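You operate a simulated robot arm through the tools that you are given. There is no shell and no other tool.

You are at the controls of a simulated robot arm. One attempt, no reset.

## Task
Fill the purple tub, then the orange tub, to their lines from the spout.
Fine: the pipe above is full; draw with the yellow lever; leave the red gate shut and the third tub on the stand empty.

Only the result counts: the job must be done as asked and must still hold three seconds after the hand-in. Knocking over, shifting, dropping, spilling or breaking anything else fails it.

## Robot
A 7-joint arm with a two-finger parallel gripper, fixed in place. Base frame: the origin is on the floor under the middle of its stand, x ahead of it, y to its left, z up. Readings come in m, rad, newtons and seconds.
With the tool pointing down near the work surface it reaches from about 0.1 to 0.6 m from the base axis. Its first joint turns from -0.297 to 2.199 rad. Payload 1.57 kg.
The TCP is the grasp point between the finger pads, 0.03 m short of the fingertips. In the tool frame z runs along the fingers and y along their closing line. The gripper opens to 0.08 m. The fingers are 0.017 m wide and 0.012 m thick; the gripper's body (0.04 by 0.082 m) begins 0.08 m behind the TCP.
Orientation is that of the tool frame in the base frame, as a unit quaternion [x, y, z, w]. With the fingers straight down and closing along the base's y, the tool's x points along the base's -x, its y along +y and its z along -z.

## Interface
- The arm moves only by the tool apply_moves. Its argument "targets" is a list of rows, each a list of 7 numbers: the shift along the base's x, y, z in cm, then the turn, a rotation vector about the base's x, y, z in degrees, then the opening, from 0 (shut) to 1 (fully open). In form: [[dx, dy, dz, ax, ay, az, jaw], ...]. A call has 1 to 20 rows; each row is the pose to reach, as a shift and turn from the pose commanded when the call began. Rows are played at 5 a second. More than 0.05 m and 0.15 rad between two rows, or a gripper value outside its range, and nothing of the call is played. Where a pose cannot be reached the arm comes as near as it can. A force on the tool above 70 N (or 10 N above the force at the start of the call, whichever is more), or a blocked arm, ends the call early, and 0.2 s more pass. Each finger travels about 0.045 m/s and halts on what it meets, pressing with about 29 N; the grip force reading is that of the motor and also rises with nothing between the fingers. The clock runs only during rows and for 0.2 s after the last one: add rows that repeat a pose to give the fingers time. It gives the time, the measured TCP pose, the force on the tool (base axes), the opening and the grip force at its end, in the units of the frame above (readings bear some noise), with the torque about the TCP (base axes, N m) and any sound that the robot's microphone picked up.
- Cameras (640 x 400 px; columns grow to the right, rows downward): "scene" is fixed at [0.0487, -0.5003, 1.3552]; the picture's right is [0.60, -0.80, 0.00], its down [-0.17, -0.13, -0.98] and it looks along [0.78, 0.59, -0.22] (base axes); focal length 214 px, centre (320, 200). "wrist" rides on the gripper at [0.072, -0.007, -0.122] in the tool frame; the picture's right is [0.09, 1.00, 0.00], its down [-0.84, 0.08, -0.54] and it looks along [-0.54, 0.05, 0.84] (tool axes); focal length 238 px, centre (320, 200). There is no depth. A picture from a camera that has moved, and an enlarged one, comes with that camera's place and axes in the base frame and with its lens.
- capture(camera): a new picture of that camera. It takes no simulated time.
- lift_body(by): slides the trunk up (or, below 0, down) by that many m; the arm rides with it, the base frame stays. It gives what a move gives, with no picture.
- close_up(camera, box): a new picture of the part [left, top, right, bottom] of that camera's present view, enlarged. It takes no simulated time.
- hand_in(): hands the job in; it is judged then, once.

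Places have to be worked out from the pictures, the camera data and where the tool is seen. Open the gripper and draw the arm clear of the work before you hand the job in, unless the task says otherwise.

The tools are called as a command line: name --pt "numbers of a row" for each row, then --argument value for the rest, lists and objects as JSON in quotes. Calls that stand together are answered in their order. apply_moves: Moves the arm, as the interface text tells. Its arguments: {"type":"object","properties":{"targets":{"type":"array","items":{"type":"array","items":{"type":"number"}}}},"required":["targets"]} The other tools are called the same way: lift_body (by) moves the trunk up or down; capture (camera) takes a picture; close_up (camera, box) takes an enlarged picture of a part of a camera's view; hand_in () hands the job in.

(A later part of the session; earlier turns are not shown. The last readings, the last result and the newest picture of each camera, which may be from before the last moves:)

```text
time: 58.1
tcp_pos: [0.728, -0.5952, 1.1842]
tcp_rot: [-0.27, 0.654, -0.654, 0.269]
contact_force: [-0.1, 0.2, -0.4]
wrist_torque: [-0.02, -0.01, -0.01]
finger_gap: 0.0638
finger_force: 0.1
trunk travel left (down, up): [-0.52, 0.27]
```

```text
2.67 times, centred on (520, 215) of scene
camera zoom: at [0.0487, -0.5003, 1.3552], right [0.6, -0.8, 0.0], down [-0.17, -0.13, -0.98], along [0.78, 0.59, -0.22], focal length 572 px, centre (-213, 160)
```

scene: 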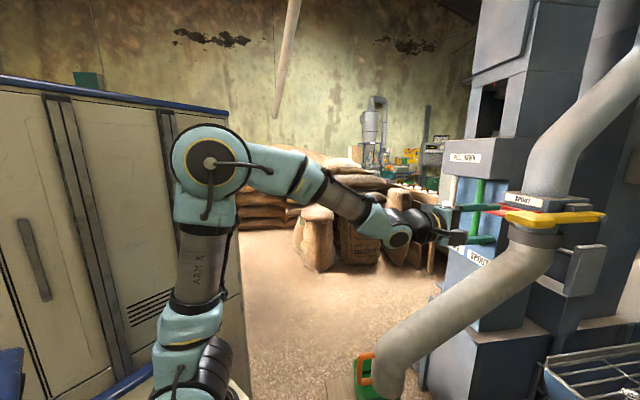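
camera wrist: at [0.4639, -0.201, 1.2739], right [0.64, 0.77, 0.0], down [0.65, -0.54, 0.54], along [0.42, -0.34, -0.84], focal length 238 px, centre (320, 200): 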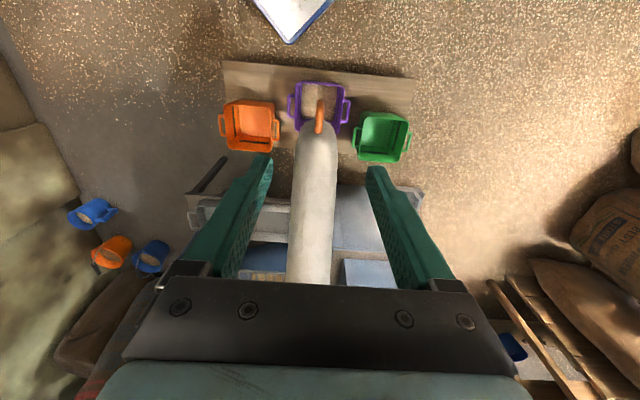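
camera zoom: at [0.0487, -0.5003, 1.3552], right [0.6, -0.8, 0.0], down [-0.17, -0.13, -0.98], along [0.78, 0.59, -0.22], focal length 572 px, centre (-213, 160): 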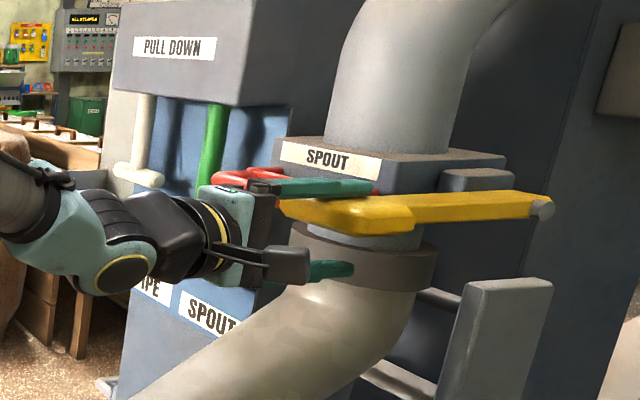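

Same contact position. Now a pulse with ~2 s hold at the same depth.

apply_moves --pt "0 0 -1.5 0 0 0 0.8" --pt "0 0 -3 0 0 0 0.8" --pt "0 0 -3 0 0 0 0.8" --pt "0 0 -3 0 0 0 0.8" --pt "0 0 -3 0 0 0 0.8" --pt "0 0 -3 0 0 0 0.8" --pt "0 0 -3 0 0 0 0.8" --pt "0 0 -3 0 0 0 0.8" --pt "0 0 -3 0 0 0 0.8" --pt "0 0 -3 0 0 0 0.8" --pt "0 0 -3 0 0 0 0.8" --pt "0 0 -3 0 0 0 0.8" --pt "0 0 -1.5 0 0 0 0.8" --pt "0 0 0 0 0 0 0.8" --pt "0 0 0.6 0 0 0 0.8"

apply_moves --pt "-2.5 2.5 0 0 0 0 0.8" --pt "-5 5 0 0 0 0 0.8" --pt "-7.5 7.5 0 0 0 0 0.8" --pt "-8.32 9.18 -0.24 6.12 0 -4.33 0.8" --pt "-9.14 10.86 -0.49 12.25 0 -8.66 0.8" --pt "-9.96 12.54 -0.73 18.37 0 -12.99 0.8" --pt "-10.78 14.22 -0.98 24.5 0 -17.32 0.8" --pt "-11.6 15.91 -1.22 30.62 0 -21.65 0.8" --pt "-12.41 17.59 -1.46 36.74 0 -25.98 0.8" --pt "-13.23 19.27 -1.71 42.87 0 -30.31 0.8" --pt "-14.05 20.95 -1.95 48.99 0 -34.64 0.8" --pt "-14.87 22.63 -2.2 55.11 0 -38.97 0.8" --pt "-15.69 24.31 -2.44 61.24 0 -43.3 0.8" --pt "-16.51 25.99 -2.68 67.36 0 -47.63 0.8" --pt "-17.33 27.67 -2.93 73.49 0 -51.96 0.8" --pt "-18.15 29.35 -3.17 79.61 0 -56.29 0.8" --pt "-18.97 31.03 -3.42 85.73 0 -60.62 0.8" --pt "-19.79 32.72 -3.66 91.86 0 -64.95 0.8" --pt "-20.6 34.4 -3.9 97.98 0 -69.28 0.8"

close_up --camera "wrist" --box '[280, 60, 360, 140]'

close_up --camera "wrist" --box '[300, 74, 320, 109]'

```text
time: 61.3
tcp_pos: [0.7271, -0.592, 1.1896]
tcp_rot: [0.271, -0.653, 0.653, -0.27]
contact_force: [-0.6, 0.3, -0.5]
wrist_torque: [0.02, -0.01, 0.0]
finger_gap: 0.064
finger_force: 0.1
trunk travel left (down, up): [-0.52, 0.27]
```

```text
time: 65.3
tcp_pos: [0.5199, -0.2485, 1.1511]
tcp_rot: [0.384, 0.923, 0.001, -0.002]
contact_force: [0.6, 0.0, -0.3]
wrist_torque: [0.0, 0.03, -0.04]
finger_gap: 0.064
finger_force: 0.0
trunk travel left (down, up): [-0.52, 0.27]
```

```text
5.00 times, centred on (320, 100) of wrist
camera zoom: at [0.4648, -0.2007, 1.2745], right [0.64, 0.77, 0.0], down [0.65, -0.54, 0.54], along [0.42, -0.34, -0.84], focal length 1192 px, centre (320, 700)
```

zoom: 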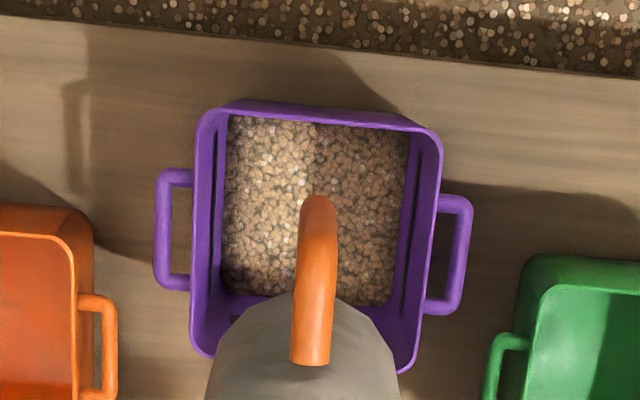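

```text
11.43 times, centred on (310, 92) of wrist
camera zoom: at [0.4648, -0.2007, 1.2745], right [0.64, 0.77, 0.0], down [0.65, -0.54, 0.54], along [0.42, -0.34, -0.84], focal length 2724 px, centre (434, 1440)
```

zoom: 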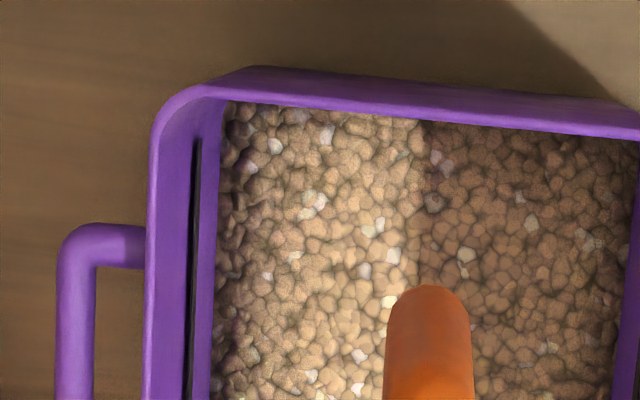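

The change from this angle is hard to read (walls nearly edge-on). I'll shift the camera sideways toward the orange side to see the purple tub's opposite wall and line more face-on.

apply_moves --pt "-3 -3 0 0 0 0 0.8" --pt "-6 -6 0 0 0 0 0.8" --pt "-9 -9 0 0 0 0 0.8" --pt "-12 -12 0 0 0 0 0.8" --pt "-15 -15 0 0 0 0 0.8"

capture --camera "wrist"

```text
time: 66.5
tcp_pos: [0.3713, -0.3972, 1.1536]
tcp_rot: [0.383, 0.924, 0.0, 0.0]
contact_force: [-0.1, 0.0, 0.2]
wrist_torque: [-0.02, 0.03, 0.01]
finger_gap: 0.0641
finger_force: 0.1
trunk travel left (down, up): [-0.52, 0.27]
```

```text
taken
camera wrist: at [0.315, -0.3497, 1.2749], right [0.64, 0.77, 0.0], down [0.65, -0.54, 0.54], along [0.42, -0.35, -0.84], focal length 238 px, centre (320, 200)
```

wrist: 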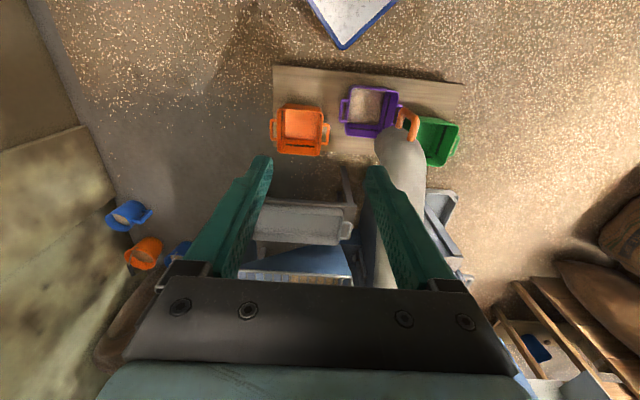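

close_up --camera "wrist" --box '[335, 78, 415, 148]'

close_up --camera "wrist" --box '[260, 70, 480, 180]'

```text
5.71 times, centred on (375, 113) of wrist
camera zoom: at [0.315, -0.3497, 1.2749], right [0.64, 0.77, 0.0], down [0.65, -0.54, 0.54], along [0.42, -0.35, -0.84], focal length 1362 px, centre (6, 697)
```

zoom: 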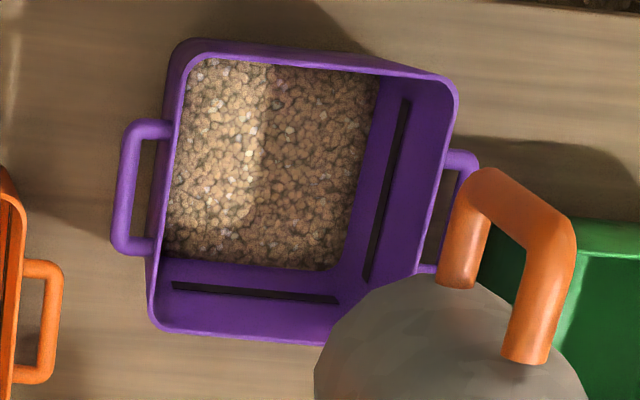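

```text
2.91 times, centred on (370, 125) of wrist
camera zoom: at [0.315, -0.3497, 1.2749], right [0.64, 0.77, 0.0], down [0.65, -0.54, 0.54], along [0.42, -0.35, -0.84], focal length 693 px, centre (174, 418)
```

zoom: 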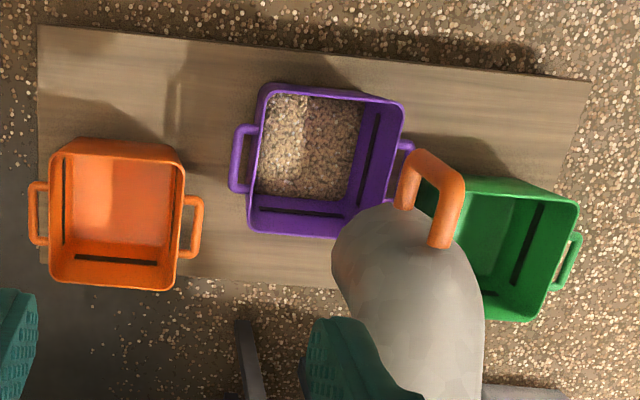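

Excellent view: both walls' lines are visible, the grain is still clearly below them (line-to-grain gap ≈35 px on the right wall, ≈28 px on the far wall). I'll return to the lever and use a deeper press to find the flow rate.

apply_moves --pt "1.76 -0.74 0.28 -6.12 0 4.33 0.8" --pt "3.51 -1.49 0.56 -12.25 0 8.66 0.8" --pt "5.27 -2.23 0.84 -18.37 0 12.99 0.8" --pt "7.03 -2.98 1.12 -24.5 0 17.32 0.8" --pt "8.78 -3.72 1.4 -30.62 0 21.65 0.8" --pt "10.54 -4.46 1.69 -36.74 0 25.98 0.8" --pt "12.29 -5.21 1.97 -42.87 0 30.31 0.8" --pt "14.05 -5.95 2.25 -48.99 0 34.64 0.8" --pt "15.81 -6.69 2.53 -55.11 0 38.97 0.8" --pt "17.56 -7.44 2.81 -61.24 0 43.3 0.8" --pt "19.32 -8.18 3.09 -67.36 0 47.63 0.8" --pt "21.08 -8.93 3.38 -73.49 0 51.96 0.8" --pt "22.83 -9.67 3.66 -79.61 0 56.29 0.8" --pt "24.59 -10.41 3.94 -85.73 0 60.62 0.8" --pt "26.34 -11.16 4.22 -91.86 0 64.95 0.8" --pt "28.1 -11.9 4.5 -97.98 0 69.28 0.8" --pt "30.6 -14.4 4.5 -97.98 0 69.28 0.8" --pt "33.1 -16.9 4.5 -97.98 0 69.28 0.8" --pt "35.6 -19.4 4.5 -97.98 0 69.28 0.8" --pt "35.6 -19.4 3.3 -97.98 0 69.28 0.8"

close_up --camera "scene" --box '[400, 140, 640, 290]'

```text
time: 70.7
tcp_pos: [0.7266, -0.5921, 1.1835]
tcp_rot: [-0.27, 0.653, -0.653, 0.271]
contact_force: [0.2, -0.1, -0.1]
wrist_torque: [0.01, -0.03, -0.04]
finger_gap: 0.064
finger_force: 0.1
trunk travel left (down, up): [-0.52, 0.27]
```

```text
2.67 times, centred on (520, 215) of scene
camera zoom: at [0.0487, -0.5003, 1.3552], right [0.6, -0.8, 0.0], down [-0.17, -0.13, -0.98], along [0.78, 0.59, -0.22], focal length 572 px, centre (-213, 160)
```

zoom: 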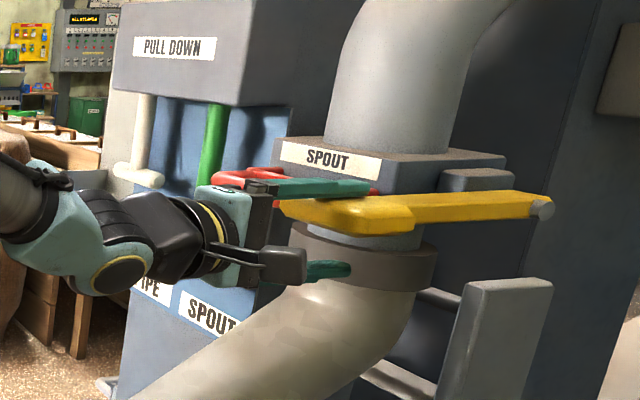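

In position. I'll press to 6 cm, pause to view the lever and outlet, then release right away.

apply_moves --pt "0 0 -2 0 0 0 0.8" --pt "0 0 -4 0 0 0 0.8" --pt "0 0 -6 0 0 0 0.8"

close_up --camera "scene" --box '[400, 140, 640, 290]'

close_up --camera "scene" --box '[320, 270, 520, 400]'

apply_moves --pt "0 0 3 0 0 0 0.8" --pt "0 0 6 0 0 0 0.8" --pt "0 0 6.6 0 0 0 0.8"

```text
time: 71.5
tcp_pos: [0.7257, -0.5911, 1.1251]
tcp_rot: [0.269, -0.653, 0.654, -0.271]
contact_force: [-1.1, 0.6, 2.9]
wrist_torque: [-0.06, -0.08, -0.04]
finger_gap: 0.0657
finger_force: 1.3
trunk travel left (down, up): [-0.52, 0.27]
```

```text
2.67 times, centred on (520, 215) of scene
camera zoom: at [0.0487, -0.5003, 1.3552], right [0.6, -0.8, 0.0], down [-0.17, -0.13, -0.98], along [0.78, 0.59, -0.22], focal length 572 px, centre (-213, 160)
```

zoom: 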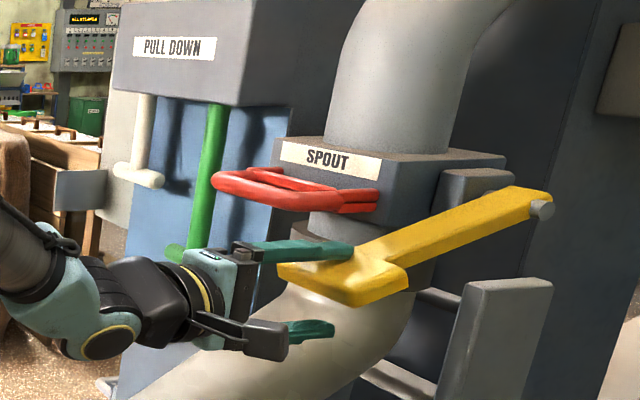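

```text
3.08 times, centred on (420, 335) of scene
camera zoom: at [0.0487, -0.5003, 1.3552], right [0.6, -0.8, 0.0], down [-0.17, -0.13, -0.98], along [0.78, 0.59, -0.22], focal length 660 px, centre (12, -215)
```

zoom: 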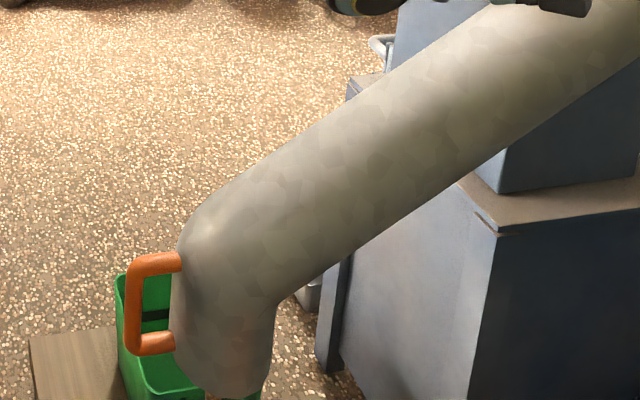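

```text
time: 72.3
tcp_pos: [0.7272, -0.5916, 1.1889]
tcp_rot: [0.27, -0.653, 0.654, -0.271]
contact_force: [-0.3, -0.3, 0.5]
wrist_torque: [0.02, 0.0, 0.01]
finger_gap: 0.0639
finger_force: 0.1
trunk travel left (down, up): [-0.52, 0.27]
```

The lever went down ~17° with just 3 N, red gate untouched, and it sprang back. Now to the side viewing pose.

apply_moves --pt "-2.5 2.5 0 0 0 0 0.8" --pt "-5 5 0 0 0 0 0.8" --pt "-7.5 7.5 0 0 0 0 0.8" --pt "-9.26 8.24 -0.24 6.12 0 -4.33 0.8" --pt "-11.01 8.99 -0.49 12.25 0 -8.66 0.8" --pt "-12.77 9.73 -0.73 18.37 0 -12.99 0.8" --pt "-14.53 10.48 -0.98 24.5 0 -17.32 0.8" --pt "-16.28 11.22 -1.22 30.62 0 -21.65 0.8" --pt "-18.04 11.96 -1.46 36.74 0 -25.98 0.8" --pt "-19.79 12.71 -1.71 42.87 0 -30.31 0.8" --pt "-21.55 13.45 -1.95 48.99 0 -34.64 0.8" --pt "-23.31 14.19 -2.2 55.11 0 -38.97 0.8" --pt "-25.06 14.94 -2.44 61.24 0 -43.3 0.8" --pt "-26.82 15.68 -2.68 67.36 0 -47.63 0.8" --pt "-28.58 16.43 -2.93 73.49 0 -51.96 0.8" --pt "-30.33 17.17 -3.17 79.61 0 -56.29 0.8" --pt "-32.09 17.91 -3.42 85.73 0 -60.62 0.8" --pt "-33.84 18.66 -3.66 91.86 0 -64.95 0.8" --pt "-35.6 19.4 -3.9 97.98 0 -69.28 0.8"

close_up --camera "wrist" --box '[335, 78, 415, 148]'

close_up --camera "wrist" --box '[260, 70, 480, 180]'

```text
time: 76.3
tcp_pos: [0.3692, -0.3997, 1.1517]
tcp_rot: [0.383, 0.924, 0.001, 0.0]
contact_force: [-1.0, -0.4, -0.9]
wrist_torque: [0.0, -0.01, -0.01]
finger_gap: 0.0642
finger_force: 0.0
trunk travel left (down, up): [-0.52, 0.27]
```

```text
5.71 times, centred on (375, 113) of wrist
camera zoom: at [0.3144, -0.3522, 1.2737], right [0.64, 0.77, 0.0], down [0.65, -0.54, 0.54], along [0.42, -0.34, -0.84], focal length 1362 px, centre (6, 697)
```

zoom: 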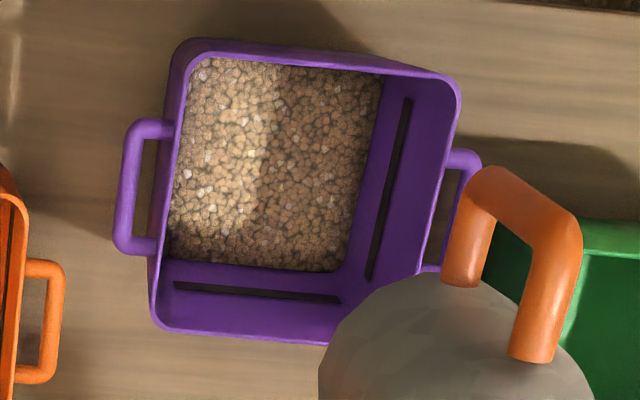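

```text
2.91 times, centred on (370, 125) of wrist
camera zoom: at [0.3144, -0.3522, 1.2737], right [0.64, 0.77, 0.0], down [0.65, -0.54, 0.54], along [0.42, -0.34, -0.84], focal length 693 px, centre (174, 418)
```

zoom: 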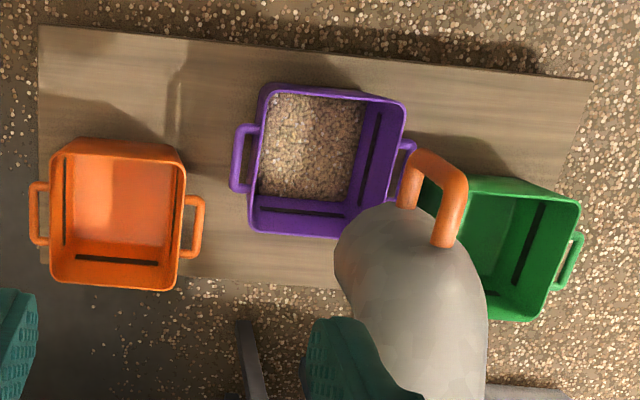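

Only a small rise so far (gap 35→32 px). I'll take a higher zoom of the right wall as a baseline for precise measuring.

close_up --camera "wrist" --box '[372, 96, 400, 114]'

close_up --camera "wrist" --box '[345, 114, 381, 138]'

close_up --camera "wrist" --box '[410, 110, 466, 160]'

close_up --camera "wrist" --box '[264, 96, 336, 162]'

```text
16.00 times, centred on (386, 105) of wrist
camera zoom: at [0.3144, -0.3522, 1.2737], right [0.64, 0.77, 0.0], down [0.65, -0.54, 0.54], along [0.42, -0.34, -0.84], focal length 3814 px, centre (-736, 1720)
```

zoom: 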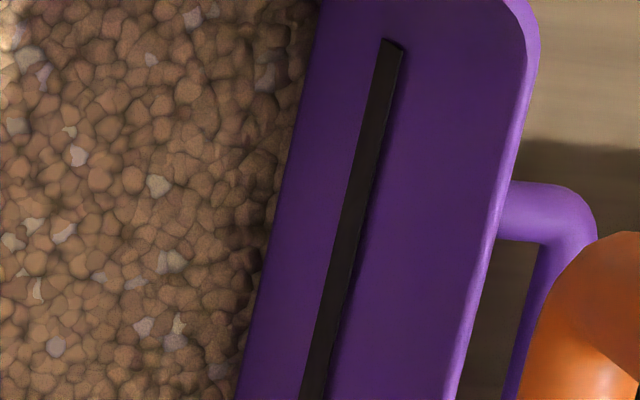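

```text
16.00 times, centred on (363, 126) of wrist
camera zoom: at [0.3144, -0.3522, 1.2737], right [0.64, 0.77, 0.0], down [0.65, -0.54, 0.54], along [0.42, -0.34, -0.84], focal length 3814 px, centre (-368, 1384)
```

zoom: 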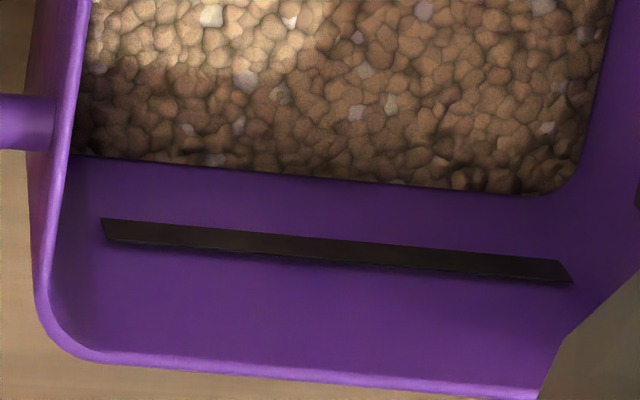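

```text
8.00 times, centred on (438, 135) of wrist
camera zoom: at [0.3144, -0.3522, 1.2737], right [0.64, 0.77, 0.0], down [0.65, -0.54, 0.54], along [0.42, -0.34, -0.84], focal length 1907 px, centre (-624, 720)
```

zoom: 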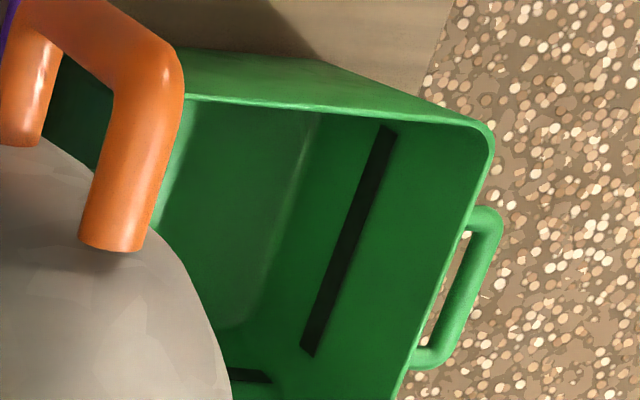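

```text
6.06 times, centred on (300, 129) of wrist
camera zoom: at [0.3144, -0.3522, 1.2737], right [0.64, 0.77, 0.0], down [0.65, -0.54, 0.54], along [0.42, -0.34, -0.84], focal length 1444 px, centre (441, 630)
```

zoom: 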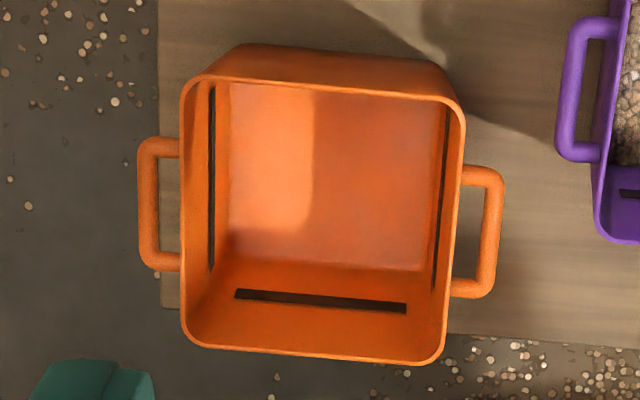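

These zooms give a solid baseline: right wall line→grain 83 px, far wall 73 px; judging by the empty orange/green tubs, purple is only ~15% of the way to its line. Back to the lever for a longer, deeper draw.

apply_moves --pt "1.76 -0.74 0.28 -6.12 0 4.33 0.8" --pt "3.51 -1.49 0.56 -12.25 0 8.66 0.8" --pt "5.27 -2.23 0.84 -18.37 0 12.99 0.8" --pt "7.03 -2.98 1.12 -24.5 0 17.32 0.8" --pt "8.78 -3.72 1.4 -30.62 0 21.65 0.8" --pt "10.54 -4.46 1.69 -36.74 0 25.98 0.8" --pt "12.29 -5.21 1.97 -42.87 0 30.31 0.8" --pt "14.05 -5.95 2.25 -48.99 0 34.64 0.8" --pt "15.81 -6.69 2.53 -55.11 0 38.97 0.8" --pt "17.56 -7.44 2.81 -61.24 0 43.3 0.8" --pt "19.32 -8.18 3.09 -67.36 0 47.63 0.8" --pt "21.08 -8.93 3.38 -73.49 0 51.96 0.8" --pt "22.83 -9.67 3.66 -79.61 0 56.29 0.8" --pt "24.59 -10.41 3.94 -85.73 0 60.62 0.8" --pt "26.34 -11.16 4.22 -91.86 0 64.95 0.8" --pt "28.1 -11.9 4.5 -97.98 0 69.28 0.8" --pt "30.6 -14.4 4.5 -97.98 0 69.28 0.8" --pt "33.1 -16.9 4.5 -97.98 0 69.28 0.8" --pt "35.6 -19.4 4.5 -97.98 0 69.28 0.8" --pt "35.6 -19.4 3.3 -97.98 0 69.28 0.8"

close_up --camera "scene" --box '[400, 140, 640, 290]'

```text
time: 80.5
tcp_pos: [0.7259, -0.5951, 1.1841]
tcp_rot: [0.27, -0.653, 0.654, -0.27]
contact_force: [-0.6, -0.1, -0.2]
wrist_torque: [0.01, 0.02, -0.02]
finger_gap: 0.0642
finger_force: 0.0
trunk travel left (down, up): [-0.52, 0.27]
```

```text
2.67 times, centred on (520, 215) of scene
camera zoom: at [0.0487, -0.5003, 1.3552], right [0.6, -0.8, 0.0], down [-0.17, -0.13, -0.98], along [0.78, 0.59, -0.22], focal length 572 px, centre (-213, 160)
```

zoom: 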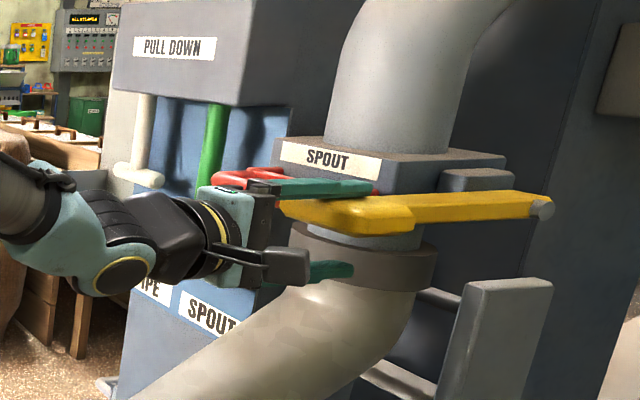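

In position. Now a ~3 s hold at 6 cm depth, then release, then go view.

apply_moves --pt "0 0 -2 0 0 0 0.8" --pt "0 0 -4 0 0 0 0.8" --pt "0 0 -6 0 0 0 0.8" --pt "0 0 -6 0 0 0 0.8" --pt "0 0 -6 0 0 0 0.8" --pt "0 0 -6 0 0 0 0.8" --pt "0 0 -6 0 0 0 0.8" --pt "0 0 -6 0 0 0 0.8" --pt "0 0 -6 0 0 0 0.8" --pt "0 0 -6 0 0 0 0.8" --pt "0 0 -6 0 0 0 0.8" --pt "0 0 -6 0 0 0 0.8" --pt "0 0 -6 0 0 0 0.8" --pt "0 0 -6 0 0 0 0.8" --pt "0 0 -6 0 0 0 0.8" --pt "0 0 -3 0 0 0 0.8" --pt "0 0 0 0 0 0 0.8" --pt "0 0 0.6 0 0 0 0.8"

apply_moves --pt "-2.5 2.5 0 0 0 0 0.8" --pt "-5 5 0 0 0 0 0.8" --pt "-7.5 7.5 0 0 0 0 0.8" --pt "-9.26 8.24 -0.24 6.12 0 -4.33 0.8" --pt "-11.01 8.99 -0.49 12.25 0 -8.66 0.8" --pt "-12.77 9.73 -0.73 18.37 0 -12.99 0.8" --pt "-14.53 10.48 -0.98 24.5 0 -17.32 0.8" --pt "-16.28 11.22 -1.22 30.62 0 -21.65 0.8" --pt "-18.04 11.96 -1.46 36.74 0 -25.98 0.8" --pt "-19.79 12.71 -1.71 42.87 0 -30.31 0.8" --pt "-21.55 13.45 -1.95 48.99 0 -34.64 0.8" --pt "-23.31 14.19 -2.2 55.11 0 -38.97 0.8" --pt "-25.06 14.94 -2.44 61.24 0 -43.3 0.8" --pt "-26.82 15.68 -2.68 67.36 0 -47.63 0.8" --pt "-28.58 16.43 -2.93 73.49 0 -51.96 0.8" --pt "-30.33 17.17 -3.17 79.61 0 -56.29 0.8" --pt "-32.09 17.91 -3.42 85.73 0 -60.62 0.8" --pt "-33.84 18.66 -3.66 91.86 0 -64.95 0.8" --pt "-35.6 19.4 -3.9 97.98 0 -69.28 0.8"

close_up --camera "wrist" --box '[335, 78, 415, 148]'

close_up --camera "wrist" --box '[372, 96, 400, 114]'

close_up --camera "wrist" --box '[345, 114, 381, 138]'

```text
time: 84.3
tcp_pos: [0.7246, -0.5929, 1.1916]
tcp_rot: [-0.269, 0.654, -0.654, 0.27]
contact_force: [0.6, -0.3, -0.2]
wrist_torque: [0.03, -0.03, -0.02]
finger_gap: 0.0643
finger_force: 0.0
trunk travel left (down, up): [-0.52, 0.27]
```

```text
time: 88.3
tcp_pos: [0.369, -0.3978, 1.1523]
tcp_rot: [0.383, 0.924, 0.002, 0.0]
contact_force: [-0.4, 0.2, -0.7]
wrist_torque: [-0.03, 0.0, -0.03]
finger_gap: 0.0639
finger_force: 0.0
trunk travel left (down, up): [-0.52, 0.27]
```

```text
5.71 times, centred on (375, 113) of wrist
camera zoom: at [0.3143, -0.3513, 1.2737], right [0.64, 0.77, 0.0], down [0.65, -0.54, 0.54], along [0.42, -0.34, -0.84], focal length 1362 px, centre (6, 697)
```

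zoom: 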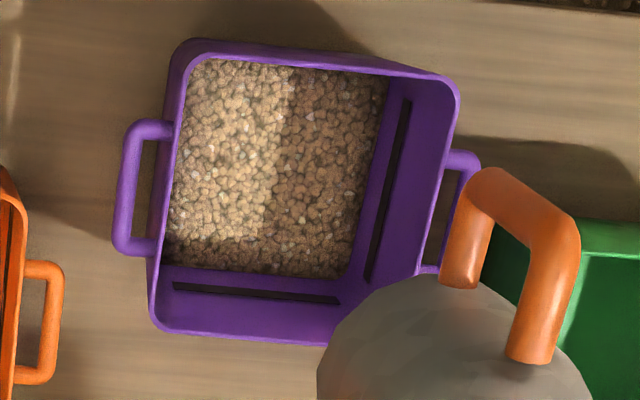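

```text
16.00 times, centred on (386, 105) of wrist
camera zoom: at [0.3143, -0.3513, 1.2737], right [0.64, 0.77, 0.0], down [0.65, -0.54, 0.54], along [0.42, -0.34, -0.84], focal length 3814 px, centre (-736, 1720)
```

zoom: 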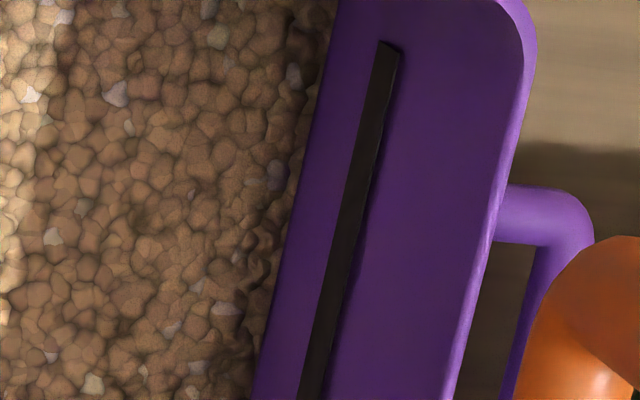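

```text
16.00 times, centred on (363, 126) of wrist
camera zoom: at [0.3143, -0.3513, 1.2737], right [0.64, 0.77, 0.0], down [0.65, -0.54, 0.54], along [0.42, -0.34, -0.84], focal length 3814 px, centre (-368, 1384)
```

zoom: 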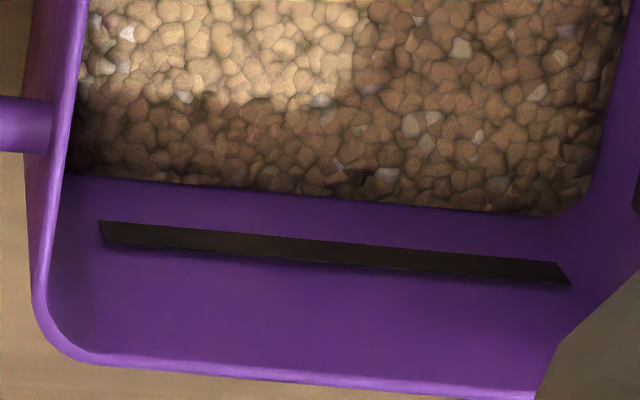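

Good progress: gaps fell to 58 px (right) and 52 px (far) from 83/73 for ~2.9 s of draw, i.e. ~8.6 and 7.2 px/s. About 6.7–7 s more are needed; I'll go draw ~4.8 s then check.

apply_moves --pt "1.76 -0.74 0.28 -6.12 0 4.33 0.8" --pt "3.51 -1.49 0.56 -12.25 0 8.66 0.8" --pt "5.27 -2.23 0.84 -18.37 0 12.99 0.8" --pt "7.03 -2.98 1.12 -24.5 0 17.32 0.8" --pt "8.78 -3.72 1.4 -30.62 0 21.65 0.8" --pt "10.54 -4.46 1.69 -36.74 0 25.98 0.8" --pt "12.29 -5.21 1.97 -42.87 0 30.31 0.8" --pt "14.05 -5.95 2.25 -48.99 0 34.64 0.8" --pt "15.81 -6.69 2.53 -55.11 0 38.97 0.8" --pt "17.56 -7.44 2.81 -61.24 0 43.3 0.8" --pt "19.32 -8.18 3.09 -67.36 0 47.63 0.8" --pt "21.08 -8.93 3.38 -73.49 0 51.96 0.8" --pt "22.83 -9.67 3.66 -79.61 0 56.29 0.8" --pt "24.59 -10.41 3.94 -85.73 0 60.62 0.8" --pt "26.34 -11.16 4.22 -91.86 0 64.95 0.8" --pt "28.1 -11.9 4.5 -97.98 0 69.28 0.8" --pt "30.6 -14.4 4.5 -97.98 0 69.28 0.8" --pt "33.1 -16.9 4.5 -97.98 0 69.28 0.8" --pt "35.6 -19.4 4.5 -97.98 0 69.28 0.8" --pt "35.6 -19.4 3.3 -97.98 0 69.28 0.8"

close_up --camera "scene" --box '[400, 140, 640, 290]'

```text
time: 92.5
tcp_pos: [0.7242, -0.5931, 1.1857]
tcp_rot: [-0.27, 0.653, -0.653, 0.27]
contact_force: [-0.2, 1.4, 0.6]
wrist_torque: [-0.01, 0.0, 0.01]
finger_gap: 0.0639
finger_force: 0.1
trunk travel left (down, up): [-0.52, 0.27]
```

```text
2.67 times, centred on (520, 215) of scene
camera zoom: at [0.0487, -0.5003, 1.3552], right [0.6, -0.8, 0.0], down [-0.17, -0.13, -0.98], along [0.78, 0.59, -0.22], focal length 572 px, centre (-213, 160)
```

zoom: 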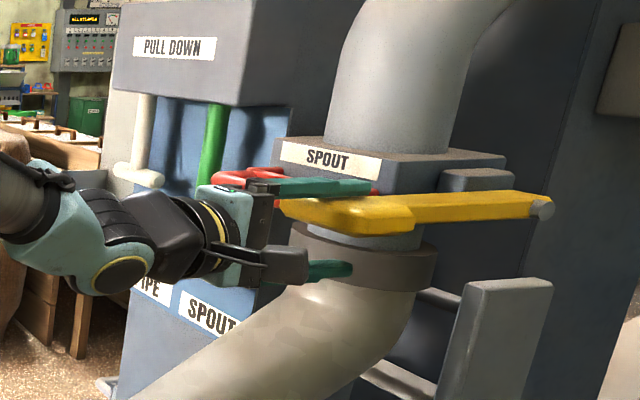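

Same engaged pose. Drawing for ~4.8 s.

apply_moves --pt "0 0 -2 0 0 0 0.8" --pt "0 0 -4 0 0 0 0.8" --pt "0 0 -6 0 0 0 0.8" --pt "0 0 -6 0 0 0 0.8" --pt "0 0 -6 0 0 0 0.8" --pt "0 0 -6 0 0 0 0.8" --pt "0 0 -6 0 0 0 0.8" --pt "0 0 -6 0 0 0 0.8" --pt "0 0 -6 0 0 0 0.8" --pt "0 0 -6 0 0 0 0.8" --pt "0 0 -6 0 0 0 0.8" --pt "0 0 -6 0 0 0 0.8" --pt "0 0 -6 0 0 0 0.8" --pt "0 0 -6 0 0 0 0.8" --pt "0 0 -6 0 0 0 0.8" --pt "0 0 -6 0 0 0 0.8" --pt "0 0 -6 0 0 0 0.8" --pt "0 0 -6 0 0 0 0.8" --pt "0 0 -6 0 0 0 0.8" --pt "0 0 -6 0 0 0 0.8"

apply_moves --pt "0 0 0 0 0 0 0.8" --pt "0 0 0 0 0 0 0.8" --pt "0 0 0 0 0 0 0.8" --pt "0 0 0 0 0 0 0.8" --pt "0 0 3 0 0 0 0.8" --pt "0 0 6 0 0 0 0.8" --pt "0 0 6.6 0 0 0 0.8"

apply_moves --pt "-2.5 2.5 0 0 0 0 0.8" --pt "-5 5 0 0 0 0 0.8" --pt "-7.5 7.5 0 0 0 0 0.8" --pt "-9.26 8.24 -0.24 6.12 0 -4.33 0.8" --pt "-11.01 8.99 -0.49 12.25 0 -8.66 0.8" --pt "-12.77 9.73 -0.73 18.37 0 -12.99 0.8" --pt "-14.53 10.48 -0.98 24.5 0 -17.32 0.8" --pt "-16.28 11.22 -1.22 30.62 0 -21.65 0.8" --pt "-18.04 11.96 -1.46 36.74 0 -25.98 0.8" --pt "-19.79 12.71 -1.71 42.87 0 -30.31 0.8" --pt "-21.55 13.45 -1.95 48.99 0 -34.64 0.8" --pt "-23.31 14.19 -2.2 55.11 0 -38.97 0.8" --pt "-25.06 14.94 -2.44 61.24 0 -43.3 0.8" --pt "-26.82 15.68 -2.68 67.36 0 -47.63 0.8" --pt "-28.58 16.43 -2.93 73.49 0 -51.96 0.8" --pt "-30.33 17.17 -3.17 79.61 0 -56.29 0.8" --pt "-32.09 17.91 -3.42 85.73 0 -60.62 0.8" --pt "-33.84 18.66 -3.66 91.86 0 -64.95 0.8" --pt "-35.6 19.4 -3.9 97.98 0 -69.28 0.8"

close_up --camera "wrist" --box '[335, 78, 415, 148]'

close_up --camera "wrist" --box '[372, 96, 400, 114]'

close_up --camera "wrist" --box '[345, 114, 381, 138]'

```text
time: 96.7
tcp_pos: [0.7256, -0.5941, 1.1243]
tcp_rot: [0.27, -0.653, 0.654, -0.27]
contact_force: [-1.3, 0.3, 2.3]
wrist_torque: [-0.04, -0.05, -0.01]
finger_gap: 0.0659
finger_force: 0.9
trunk travel left (down, up): [-0.52, 0.27]
```

```text
time: 98.3
tcp_pos: [0.7259, -0.5928, 1.1895]
tcp_rot: [0.27, -0.653, 0.654, -0.27]
contact_force: [0.1, -0.4, -0.2]
wrist_torque: [0.04, -0.03, -0.02]
finger_gap: 0.0642
finger_force: 0.1
trunk travel left (down, up): [-0.52, 0.27]
```

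```text
time: 102.3
tcp_pos: [0.3695, -0.3998, 1.1518]
tcp_rot: [0.384, 0.923, 0.001, -0.001]
contact_force: [0.8, 0.8, -0.1]
wrist_torque: [0.0, -0.01, 0.02]
finger_gap: 0.0642
finger_force: 0.0
trunk travel left (down, up): [-0.52, 0.27]
```

```text
5.71 times, centred on (375, 113) of wrist
camera zoom: at [0.314, -0.353, 1.2736], right [0.64, 0.77, 0.0], down [0.65, -0.54, 0.54], along [0.42, -0.34, -0.84], focal length 1362 px, centre (6, 697)
```

zoom: 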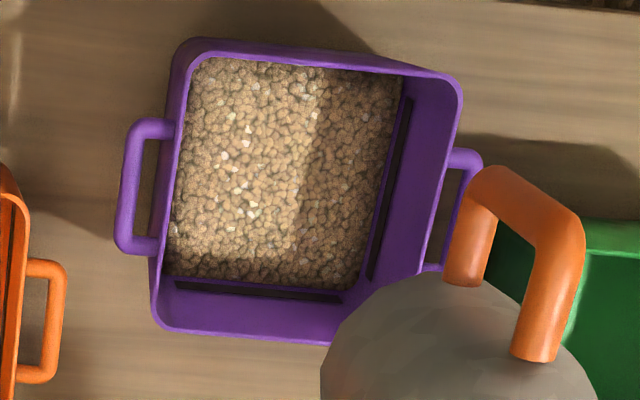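

```text
16.00 times, centred on (386, 105) of wrist
camera zoom: at [0.314, -0.353, 1.2736], right [0.64, 0.77, 0.0], down [0.65, -0.54, 0.54], along [0.42, -0.34, -0.84], focal length 3814 px, centre (-736, 1720)
```

zoom: 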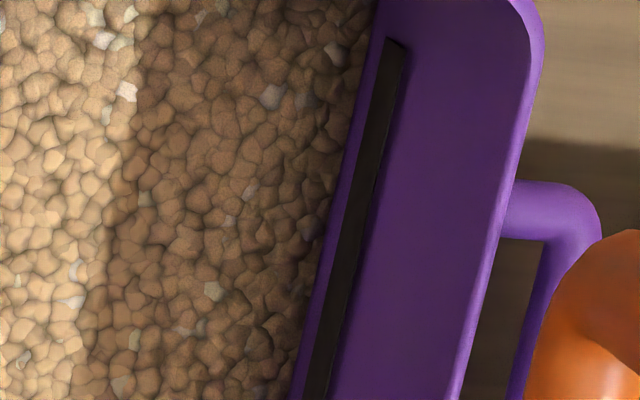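

```text
16.00 times, centred on (363, 126) of wrist
camera zoom: at [0.314, -0.353, 1.2736], right [0.64, 0.77, 0.0], down [0.65, -0.54, 0.54], along [0.42, -0.34, -0.84], focal length 3814 px, centre (-368, 1384)
```

zoom: 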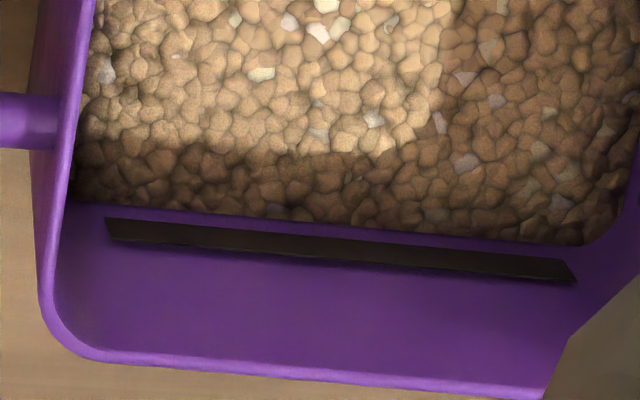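

Nearly there: gaps to the line's centre are 23 px (right) and 22 px (far), at ~7.3 and 6.3 px/s → ~3.2 s left. I'll draw ~2.6 s more, then check again.

apply_moves --pt "1.76 -0.74 0.28 -6.12 0 4.33 0.8" --pt "3.51 -1.49 0.56 -12.25 0 8.66 0.8" --pt "5.27 -2.23 0.84 -18.37 0 12.99 0.8" --pt "7.03 -2.98 1.12 -24.5 0 17.32 0.8" --pt "8.78 -3.72 1.4 -30.62 0 21.65 0.8" --pt "10.54 -4.46 1.69 -36.74 0 25.98 0.8" --pt "12.29 -5.21 1.97 -42.87 0 30.31 0.8" --pt "14.05 -5.95 2.25 -48.99 0 34.64 0.8" --pt "15.81 -6.69 2.53 -55.11 0 38.97 0.8" --pt "17.56 -7.44 2.81 -61.24 0 43.3 0.8" --pt "19.32 -8.18 3.09 -67.36 0 47.63 0.8" --pt "21.08 -8.93 3.38 -73.49 0 51.96 0.8" --pt "22.83 -9.67 3.66 -79.61 0 56.29 0.8" --pt "24.59 -10.41 3.94 -85.73 0 60.62 0.8" --pt "26.34 -11.16 4.22 -91.86 0 64.95 0.8" --pt "28.1 -11.9 4.5 -97.98 0 69.28 0.8" --pt "30.6 -14.4 4.5 -97.98 0 69.28 0.8" --pt "33.1 -16.9 4.5 -97.98 0 69.28 0.8" --pt "35.6 -19.4 4.5 -97.98 0 69.28 0.8" --pt "35.6 -19.4 3.3 -97.98 0 69.28 0.8"

close_up --camera "scene" --box '[400, 140, 640, 290]'

```text
time: 106.5
tcp_pos: [0.727, -0.5919, 1.1848]
tcp_rot: [0.269, -0.653, 0.654, -0.271]
contact_force: [-0.6, 0.6, -0.2]
wrist_torque: [0.0, 0.0, 0.03]
finger_gap: 0.064
finger_force: 0.0
trunk travel left (down, up): [-0.52, 0.27]
```

```text
2.67 times, centred on (520, 215) of scene
camera zoom: at [0.0487, -0.5003, 1.3552], right [0.6, -0.8, 0.0], down [-0.17, -0.13, -0.98], along [0.78, 0.59, -0.22], focal length 572 px, centre (-213, 160)
```

zoom: 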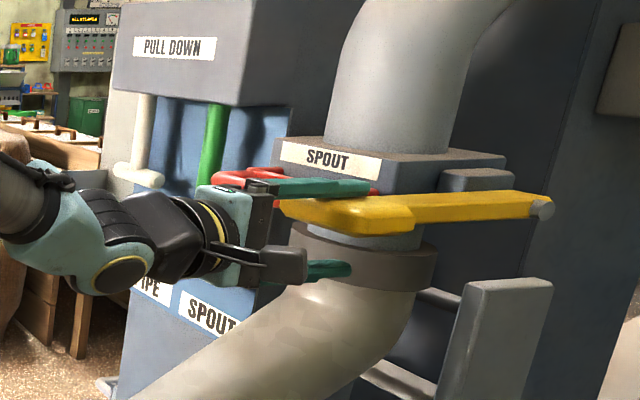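

Engaged as before. Drawing ~2.6 s, then viewing.

apply_moves --pt "0 0 -2 0 0 0 0.8" --pt "0 0 -4 0 0 0 0.8" --pt "0 0 -6 0 0 0 0.8" --pt "0 0 -6 0 0 0 0.8" --pt "0 0 -6 0 0 0 0.8" --pt "0 0 -6 0 0 0 0.8" --pt "0 0 -6 0 0 0 0.8" --pt "0 0 -6 0 0 0 0.8" --pt "0 0 -6 0 0 0 0.8" --pt "0 0 -6 0 0 0 0.8" --pt "0 0 -6 0 0 0 0.8" --pt "0 0 -6 0 0 0 0.8" --pt "0 0 -6 0 0 0 0.8" --pt "0 0 -6 0 0 0 0.8" --pt "0 0 -3 0 0 0 0.8" --pt "0 0 0 0 0 0 0.8" --pt "0 0 0.6 0 0 0 0.8"

apply_moves --pt "-2.5 2.5 0 0 0 0 0.8" --pt "-5 5 0 0 0 0 0.8" --pt "-7.5 7.5 0 0 0 0 0.8" --pt "-9.26 8.24 -0.24 6.12 0 -4.33 0.8" --pt "-11.01 8.99 -0.49 12.25 0 -8.66 0.8" --pt "-12.77 9.73 -0.73 18.37 0 -12.99 0.8" --pt "-14.53 10.48 -0.98 24.5 0 -17.32 0.8" --pt "-16.28 11.22 -1.22 30.62 0 -21.65 0.8" --pt "-18.04 11.96 -1.46 36.74 0 -25.98 0.8" --pt "-19.79 12.71 -1.71 42.87 0 -30.31 0.8" --pt "-21.55 13.45 -1.95 48.99 0 -34.64 0.8" --pt "-23.31 14.19 -2.2 55.11 0 -38.97 0.8" --pt "-25.06 14.94 -2.44 61.24 0 -43.3 0.8" --pt "-26.82 15.68 -2.68 67.36 0 -47.63 0.8" --pt "-28.58 16.43 -2.93 73.49 0 -51.96 0.8" --pt "-30.33 17.17 -3.17 79.61 0 -56.29 0.8" --pt "-32.09 17.91 -3.42 85.73 0 -60.62 0.8" --pt "-33.84 18.66 -3.66 91.86 0 -64.95 0.8" --pt "-35.6 19.4 -3.9 97.98 0 -69.28 0.8"

close_up --camera "wrist" --box '[335, 78, 415, 148]'

close_up --camera "wrist" --box '[372, 96, 400, 114]'

close_up --camera "wrist" --box '[345, 114, 381, 138]'

```text
time: 110.1
tcp_pos: [0.7256, -0.5931, 1.1885]
tcp_rot: [-0.271, 0.654, -0.653, 0.269]
contact_force: [-0.6, -0.3, -0.4]
wrist_torque: [0.04, 0.02, -0.02]
finger_gap: 0.0639
finger_force: 0.0
trunk travel left (down, up): [-0.52, 0.27]
```

```text
time: 114.1
tcp_pos: [0.3703, -0.3982, 1.1514]
tcp_rot: [0.384, 0.923, 0.001, -0.001]
contact_force: [0.7, 1.1, -0.1]
wrist_torque: [0.01, 0.01, 0.03]
finger_gap: 0.0639
finger_force: 0.1
trunk travel left (down, up): [-0.52, 0.27]
```

```text
5.71 times, centred on (375, 113) of wrist
camera zoom: at [0.3145, -0.3526, 1.274], right [0.64, 0.77, 0.0], down [0.65, -0.54, 0.54], along [0.42, -0.34, -0.84], focal length 1362 px, centre (6, 697)
```

zoom: 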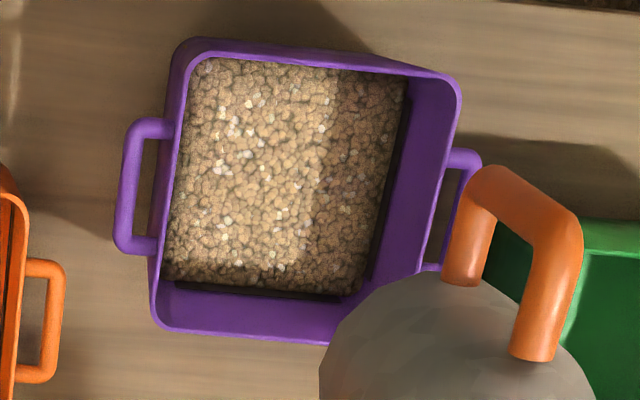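

```text
16.00 times, centred on (386, 105) of wrist
camera zoom: at [0.3145, -0.3526, 1.274], right [0.64, 0.77, 0.0], down [0.65, -0.54, 0.54], along [0.42, -0.34, -0.84], focal length 3814 px, centre (-736, 1720)
```

zoom: 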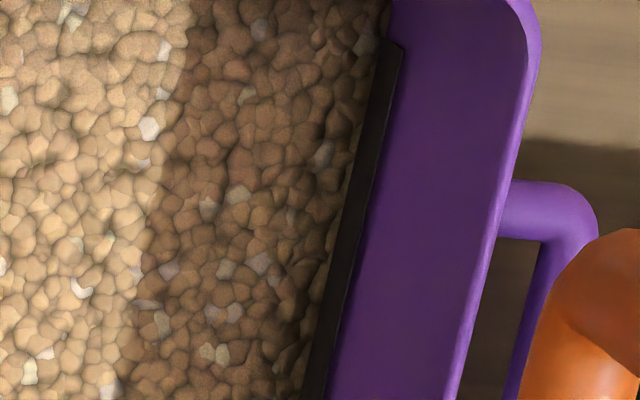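

```text
16.00 times, centred on (363, 126) of wrist
camera zoom: at [0.3145, -0.3526, 1.274], right [0.64, 0.77, 0.0], down [0.65, -0.54, 0.54], along [0.42, -0.34, -0.84], focal length 3814 px, centre (-368, 1384)
```

zoom: 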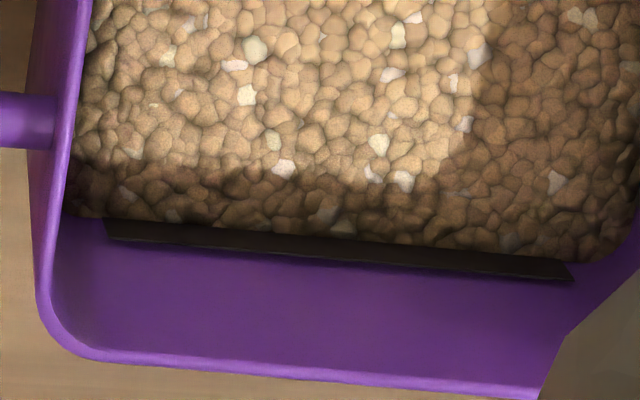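

The grain now touches the lower part of the line on both walls, ~5–6 px short of the line's centre. One short ~0.8 s draw will centre it; returning to the lever.

apply_moves --pt "1.76 -0.74 0.28 -6.12 0 4.33 0.8" --pt "3.51 -1.49 0.56 -12.25 0 8.66 0.8" --pt "5.27 -2.23 0.84 -18.37 0 12.99 0.8" --pt "7.03 -2.98 1.12 -24.5 0 17.32 0.8" --pt "8.78 -3.72 1.4 -30.62 0 21.65 0.8" --pt "10.54 -4.46 1.69 -36.74 0 25.98 0.8" --pt "12.29 -5.21 1.97 -42.87 0 30.31 0.8" --pt "14.05 -5.95 2.25 -48.99 0 34.64 0.8" --pt "15.81 -6.69 2.53 -55.11 0 38.97 0.8" --pt "17.56 -7.44 2.81 -61.24 0 43.3 0.8" --pt "19.32 -8.18 3.09 -67.36 0 47.63 0.8" --pt "21.08 -8.93 3.38 -73.49 0 51.96 0.8" --pt "22.83 -9.67 3.66 -79.61 0 56.29 0.8" --pt "24.59 -10.41 3.94 -85.73 0 60.62 0.8" --pt "26.34 -11.16 4.22 -91.86 0 64.95 0.8" --pt "28.1 -11.9 4.5 -97.98 0 69.28 0.8" --pt "30.6 -14.4 4.5 -97.98 0 69.28 0.8" --pt "33.1 -16.9 4.5 -97.98 0 69.28 0.8" --pt "35.6 -19.4 4.5 -97.98 0 69.28 0.8" --pt "35.6 -19.4 3.3 -97.98 0 69.28 0.8"

close_up --camera "scene" --box '[400, 140, 640, 290]'

```text
time: 118.3
tcp_pos: [0.7262, -0.5912, 1.1836]
tcp_rot: [-0.27, 0.653, -0.653, 0.271]
contact_force: [0.0, -0.6, 1.3]
wrist_torque: [-0.01, 0.01, -0.01]
finger_gap: 0.0639
finger_force: 0.1
trunk travel left (down, up): [-0.52, 0.27]
```

```text
2.67 times, centred on (520, 215) of scene
camera zoom: at [0.0487, -0.5003, 1.3552], right [0.6, -0.8, 0.0], down [-0.17, -0.13, -0.98], along [0.78, 0.59, -0.22], focal length 572 px, centre (-213, 160)
```

zoom: 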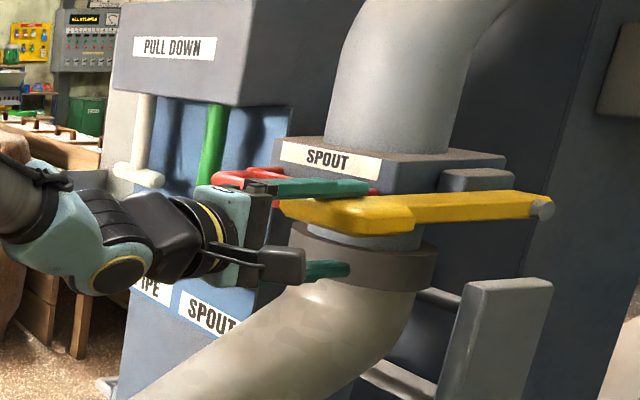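

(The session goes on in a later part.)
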